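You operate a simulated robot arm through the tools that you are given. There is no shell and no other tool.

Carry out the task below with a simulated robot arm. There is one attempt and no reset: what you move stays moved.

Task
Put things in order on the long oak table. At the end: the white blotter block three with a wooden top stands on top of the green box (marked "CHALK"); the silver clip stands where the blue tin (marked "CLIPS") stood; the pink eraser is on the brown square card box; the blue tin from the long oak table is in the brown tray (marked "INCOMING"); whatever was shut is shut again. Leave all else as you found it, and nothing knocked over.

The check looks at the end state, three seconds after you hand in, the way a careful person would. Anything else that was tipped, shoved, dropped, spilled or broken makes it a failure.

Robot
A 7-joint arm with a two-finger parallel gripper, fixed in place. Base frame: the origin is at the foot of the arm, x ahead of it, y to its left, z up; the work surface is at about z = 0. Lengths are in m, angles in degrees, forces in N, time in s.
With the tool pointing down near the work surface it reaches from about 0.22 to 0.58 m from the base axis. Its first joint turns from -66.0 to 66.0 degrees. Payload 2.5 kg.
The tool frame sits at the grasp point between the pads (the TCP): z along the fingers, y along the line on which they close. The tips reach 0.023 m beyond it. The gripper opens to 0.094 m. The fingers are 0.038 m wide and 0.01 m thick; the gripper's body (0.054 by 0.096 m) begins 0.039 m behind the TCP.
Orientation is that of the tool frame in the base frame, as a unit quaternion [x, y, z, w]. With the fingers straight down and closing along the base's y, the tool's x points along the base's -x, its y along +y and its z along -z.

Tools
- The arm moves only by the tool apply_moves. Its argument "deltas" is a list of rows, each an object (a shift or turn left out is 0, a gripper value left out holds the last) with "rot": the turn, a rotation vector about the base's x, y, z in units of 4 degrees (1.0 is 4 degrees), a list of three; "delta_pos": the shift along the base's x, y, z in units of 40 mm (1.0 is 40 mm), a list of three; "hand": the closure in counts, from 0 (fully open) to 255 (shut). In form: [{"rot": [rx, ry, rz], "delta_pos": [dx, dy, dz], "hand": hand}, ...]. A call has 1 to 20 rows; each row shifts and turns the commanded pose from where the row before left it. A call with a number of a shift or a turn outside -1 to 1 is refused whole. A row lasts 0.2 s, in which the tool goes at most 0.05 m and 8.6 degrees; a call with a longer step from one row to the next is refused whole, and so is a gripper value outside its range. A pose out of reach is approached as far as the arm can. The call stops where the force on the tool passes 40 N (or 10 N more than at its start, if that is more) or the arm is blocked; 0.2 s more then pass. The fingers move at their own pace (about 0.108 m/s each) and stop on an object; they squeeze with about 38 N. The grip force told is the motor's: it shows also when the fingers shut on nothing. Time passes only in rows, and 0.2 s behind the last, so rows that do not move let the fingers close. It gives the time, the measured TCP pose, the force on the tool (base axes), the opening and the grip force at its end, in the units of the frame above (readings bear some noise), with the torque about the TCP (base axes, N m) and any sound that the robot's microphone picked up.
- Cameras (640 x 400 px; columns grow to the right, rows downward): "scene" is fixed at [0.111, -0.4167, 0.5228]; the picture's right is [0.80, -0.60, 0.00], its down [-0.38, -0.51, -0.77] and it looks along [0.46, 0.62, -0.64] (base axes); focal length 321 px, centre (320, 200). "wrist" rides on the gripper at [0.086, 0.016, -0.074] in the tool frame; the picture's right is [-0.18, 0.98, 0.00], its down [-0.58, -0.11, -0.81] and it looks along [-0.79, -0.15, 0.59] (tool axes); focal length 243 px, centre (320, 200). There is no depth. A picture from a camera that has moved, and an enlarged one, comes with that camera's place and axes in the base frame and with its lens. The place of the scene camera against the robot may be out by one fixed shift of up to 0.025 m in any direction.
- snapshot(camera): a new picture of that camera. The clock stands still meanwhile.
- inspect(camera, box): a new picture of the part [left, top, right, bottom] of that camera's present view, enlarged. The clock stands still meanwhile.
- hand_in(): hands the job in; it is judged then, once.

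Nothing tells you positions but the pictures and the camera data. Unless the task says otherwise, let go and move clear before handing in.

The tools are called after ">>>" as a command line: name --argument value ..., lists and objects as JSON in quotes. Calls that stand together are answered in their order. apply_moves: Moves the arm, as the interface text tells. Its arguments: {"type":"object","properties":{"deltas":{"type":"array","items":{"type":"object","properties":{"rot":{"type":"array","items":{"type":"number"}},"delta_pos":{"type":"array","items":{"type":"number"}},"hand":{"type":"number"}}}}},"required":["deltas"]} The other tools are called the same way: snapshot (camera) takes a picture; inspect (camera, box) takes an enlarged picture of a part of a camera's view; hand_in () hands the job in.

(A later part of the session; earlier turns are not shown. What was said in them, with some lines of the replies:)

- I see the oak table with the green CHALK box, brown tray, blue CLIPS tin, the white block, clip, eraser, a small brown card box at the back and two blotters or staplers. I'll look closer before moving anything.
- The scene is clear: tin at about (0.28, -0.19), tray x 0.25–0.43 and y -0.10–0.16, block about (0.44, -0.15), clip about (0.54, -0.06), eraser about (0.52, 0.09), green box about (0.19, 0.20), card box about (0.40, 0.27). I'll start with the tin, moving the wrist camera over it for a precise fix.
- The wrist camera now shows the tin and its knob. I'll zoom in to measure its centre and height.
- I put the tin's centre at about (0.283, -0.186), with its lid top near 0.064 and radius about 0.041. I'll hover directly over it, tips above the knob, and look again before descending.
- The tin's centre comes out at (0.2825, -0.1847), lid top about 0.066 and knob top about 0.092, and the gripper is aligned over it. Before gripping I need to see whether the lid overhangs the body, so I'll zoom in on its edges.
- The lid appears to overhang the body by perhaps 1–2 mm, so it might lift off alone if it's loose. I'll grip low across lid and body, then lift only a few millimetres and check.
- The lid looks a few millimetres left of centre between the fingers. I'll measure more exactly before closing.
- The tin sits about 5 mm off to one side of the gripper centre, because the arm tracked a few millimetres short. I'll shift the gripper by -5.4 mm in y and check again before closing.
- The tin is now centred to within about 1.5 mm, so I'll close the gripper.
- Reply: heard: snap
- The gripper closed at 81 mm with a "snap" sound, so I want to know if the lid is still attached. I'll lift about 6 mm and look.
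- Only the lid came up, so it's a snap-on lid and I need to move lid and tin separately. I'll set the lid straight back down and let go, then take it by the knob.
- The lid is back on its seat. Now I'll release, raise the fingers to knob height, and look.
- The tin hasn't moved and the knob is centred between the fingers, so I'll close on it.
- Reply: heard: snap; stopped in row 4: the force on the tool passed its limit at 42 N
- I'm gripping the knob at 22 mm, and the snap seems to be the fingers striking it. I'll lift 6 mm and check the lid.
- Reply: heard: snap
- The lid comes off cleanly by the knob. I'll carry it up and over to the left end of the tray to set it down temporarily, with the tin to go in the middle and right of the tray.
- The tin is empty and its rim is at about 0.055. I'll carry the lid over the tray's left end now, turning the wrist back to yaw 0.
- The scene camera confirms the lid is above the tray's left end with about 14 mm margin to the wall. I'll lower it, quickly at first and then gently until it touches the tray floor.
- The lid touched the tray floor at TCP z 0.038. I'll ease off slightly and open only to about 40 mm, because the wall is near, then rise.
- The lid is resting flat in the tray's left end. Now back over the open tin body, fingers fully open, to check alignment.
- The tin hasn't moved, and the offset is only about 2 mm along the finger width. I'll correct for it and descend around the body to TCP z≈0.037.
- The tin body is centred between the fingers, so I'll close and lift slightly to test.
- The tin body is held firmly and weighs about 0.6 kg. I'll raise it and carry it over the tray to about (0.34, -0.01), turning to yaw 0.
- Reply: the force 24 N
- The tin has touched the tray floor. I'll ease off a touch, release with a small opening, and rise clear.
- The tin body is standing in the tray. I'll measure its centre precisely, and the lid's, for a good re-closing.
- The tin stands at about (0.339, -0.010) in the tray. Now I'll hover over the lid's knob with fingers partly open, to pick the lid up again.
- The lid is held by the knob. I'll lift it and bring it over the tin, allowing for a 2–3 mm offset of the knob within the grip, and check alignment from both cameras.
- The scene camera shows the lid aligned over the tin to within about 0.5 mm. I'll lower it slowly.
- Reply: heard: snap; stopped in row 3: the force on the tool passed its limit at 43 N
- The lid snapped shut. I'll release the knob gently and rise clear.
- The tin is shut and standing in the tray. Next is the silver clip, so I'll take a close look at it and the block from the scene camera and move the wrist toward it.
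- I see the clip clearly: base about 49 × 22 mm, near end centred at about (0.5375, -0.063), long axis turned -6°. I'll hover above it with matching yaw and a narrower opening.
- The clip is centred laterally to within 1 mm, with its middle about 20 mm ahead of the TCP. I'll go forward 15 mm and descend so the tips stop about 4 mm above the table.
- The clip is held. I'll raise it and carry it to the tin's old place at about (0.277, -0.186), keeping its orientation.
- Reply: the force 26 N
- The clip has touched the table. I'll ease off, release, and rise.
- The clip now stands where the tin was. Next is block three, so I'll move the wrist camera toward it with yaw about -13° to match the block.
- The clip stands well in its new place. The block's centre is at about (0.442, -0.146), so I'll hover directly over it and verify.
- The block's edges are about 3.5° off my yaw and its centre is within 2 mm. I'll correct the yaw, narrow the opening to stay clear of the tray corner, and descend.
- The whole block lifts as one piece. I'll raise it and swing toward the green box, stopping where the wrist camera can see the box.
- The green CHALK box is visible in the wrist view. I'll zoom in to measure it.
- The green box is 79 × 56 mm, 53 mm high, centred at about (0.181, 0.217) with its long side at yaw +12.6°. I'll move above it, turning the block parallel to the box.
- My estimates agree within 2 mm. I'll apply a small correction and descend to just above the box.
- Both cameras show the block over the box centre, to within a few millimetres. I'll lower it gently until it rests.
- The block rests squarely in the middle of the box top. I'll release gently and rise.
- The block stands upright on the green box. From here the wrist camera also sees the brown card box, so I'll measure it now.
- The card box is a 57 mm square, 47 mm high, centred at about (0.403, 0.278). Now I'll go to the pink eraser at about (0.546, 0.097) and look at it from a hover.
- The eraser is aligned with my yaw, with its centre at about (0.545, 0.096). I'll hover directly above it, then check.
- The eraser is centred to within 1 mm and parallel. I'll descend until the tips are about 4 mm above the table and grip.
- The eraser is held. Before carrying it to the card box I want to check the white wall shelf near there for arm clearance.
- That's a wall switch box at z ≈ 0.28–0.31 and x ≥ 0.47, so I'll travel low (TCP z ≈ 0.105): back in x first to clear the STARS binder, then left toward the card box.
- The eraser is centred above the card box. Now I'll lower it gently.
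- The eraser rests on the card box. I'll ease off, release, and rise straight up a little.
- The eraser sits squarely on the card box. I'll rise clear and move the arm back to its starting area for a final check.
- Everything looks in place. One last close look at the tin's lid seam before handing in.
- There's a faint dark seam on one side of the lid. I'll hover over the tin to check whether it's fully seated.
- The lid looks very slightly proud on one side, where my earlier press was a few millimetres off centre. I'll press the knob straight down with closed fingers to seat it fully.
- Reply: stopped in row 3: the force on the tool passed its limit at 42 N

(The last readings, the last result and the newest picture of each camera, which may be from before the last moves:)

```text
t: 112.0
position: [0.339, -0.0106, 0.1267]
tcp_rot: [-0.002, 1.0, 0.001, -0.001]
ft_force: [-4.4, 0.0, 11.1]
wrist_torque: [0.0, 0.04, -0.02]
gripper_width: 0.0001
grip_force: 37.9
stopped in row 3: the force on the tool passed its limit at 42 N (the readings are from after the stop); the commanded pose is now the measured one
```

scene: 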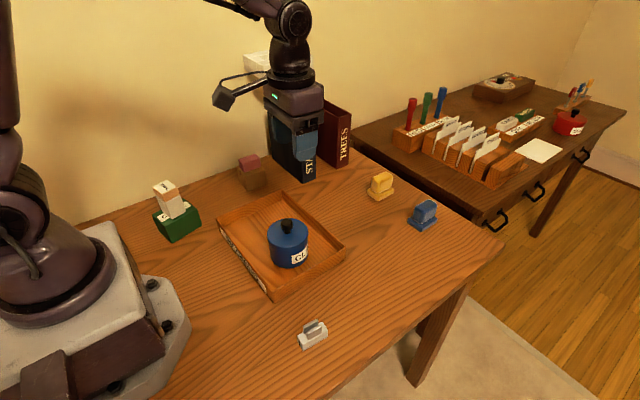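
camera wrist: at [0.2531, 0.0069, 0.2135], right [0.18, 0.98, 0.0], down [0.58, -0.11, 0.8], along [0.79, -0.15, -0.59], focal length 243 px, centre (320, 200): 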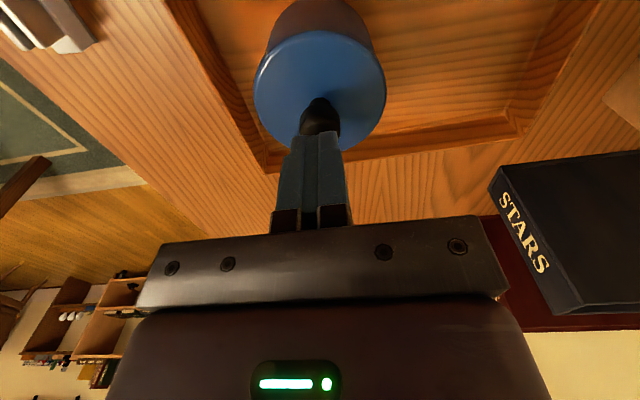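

I pressed at over 40 N with no further snap. I'll rise and look at the seam again.

>>> apply_moves --deltas '[{"delta_pos": [0, 0, 0.2]}, {"delta_pos": [0, 0, 0.5]}, {"delta_pos": [0, 0, 0.8]}, {"delta_pos": [0, 0, 0.8]}, {"delta_pos": [0, 0, 0.8]}, {"hand": 100}, {}]'

>>> inspect --camera "scene" --box '[264, 235, 312, 265]'

>>> inspect --camera "scene" --box '[240, 210, 368, 290]'

>>> snapshot --camera "scene"

```text
t: 113.6
position: [0.3399, -0.0125, 0.2511]
tcp_rot: [-0.001, 1.0, 0.001, 0.0]
ft_force: [0.8, 0.9, -0.2]
wrist_torque: [0.01, 0.0, 0.03]
gripper_width: 0.0575
grip_force: 0.0
```

```text
13.33 times, centred on (288, 250) of scene
camera zoom: at [0.111, -0.4167, 0.5228], right [0.8, -0.6, 0.0], down [-0.38, -0.51, -0.77], along [0.46, 0.62, -0.64], focal length 4285 px, centre (747, -467)
```

zoom: 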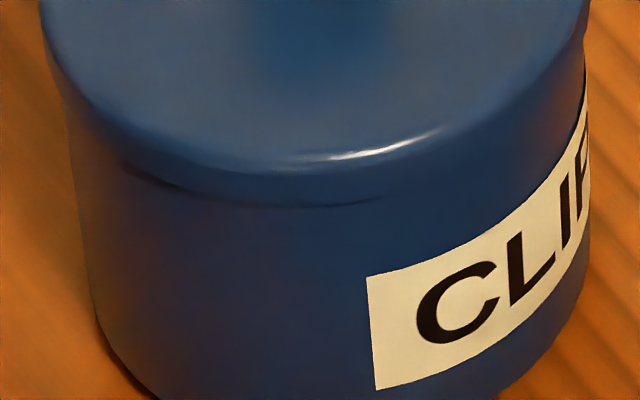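

```text
5.00 times, centred on (304, 250) of scene
camera zoom: at [0.111, -0.4167, 0.5228], right [0.8, -0.6, 0.0], down [-0.38, -0.51, -0.77], along [0.46, 0.62, -0.64], focal length 1607 px, centre (400, -50)
```

zoom: 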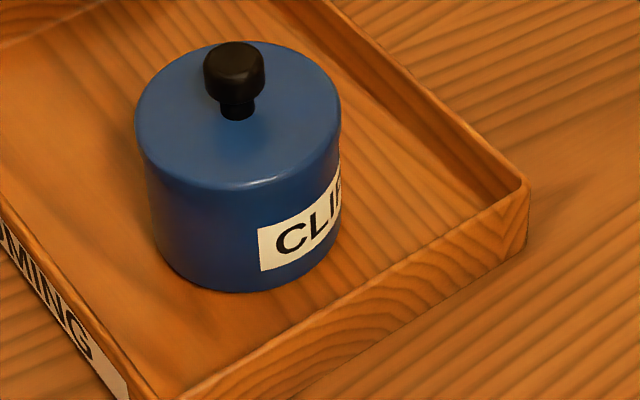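

```text
taken
```

scene: 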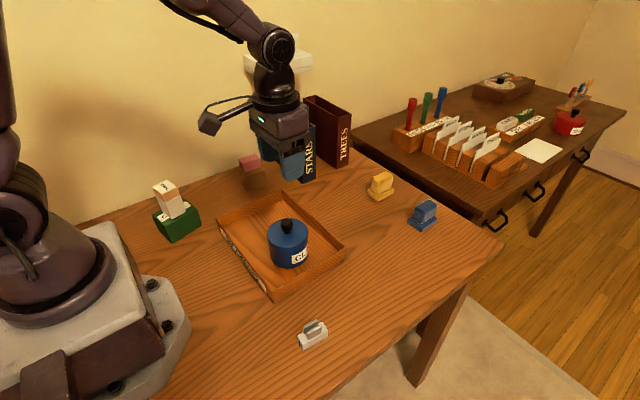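

The lid is seated: 40 N produced no further movement, and what I saw is the overhang's shadow line. The block is on the green box, the clip is in the tin's old place, the eraser is on the card box, and the shut tin is in the tray with nothing else disturbed, so I'm handing in.

>>> hand_in

```text
The job is handed in.
```

I've handed the job in with all four items where you asked. The final pictures show nothing knocked over and no sign that anything else shifted.

- **Block three:** it stands upright in the middle of the green CHALK box's top.
- **Silver clip:** it stands where the blue CLIPS tin stood, within a few millimetres.
- **Pink eraser:** it lies squarely on the brown square card box.
- **Blue tin:** it is in the brown INCOMING tray with its lid on.

The tin's lid came off when I first lifted it, so I moved the lid and body separately. I set the lid down in the tray, moved the body in, and pressed the lid back on until it snapped.

A faint dark line still shows on one side under the lid. Another press of about 40 N gave no further snap and left the line much the same. I take it to be the shadow of the lid's edge, so I believe the tin is fully shut.
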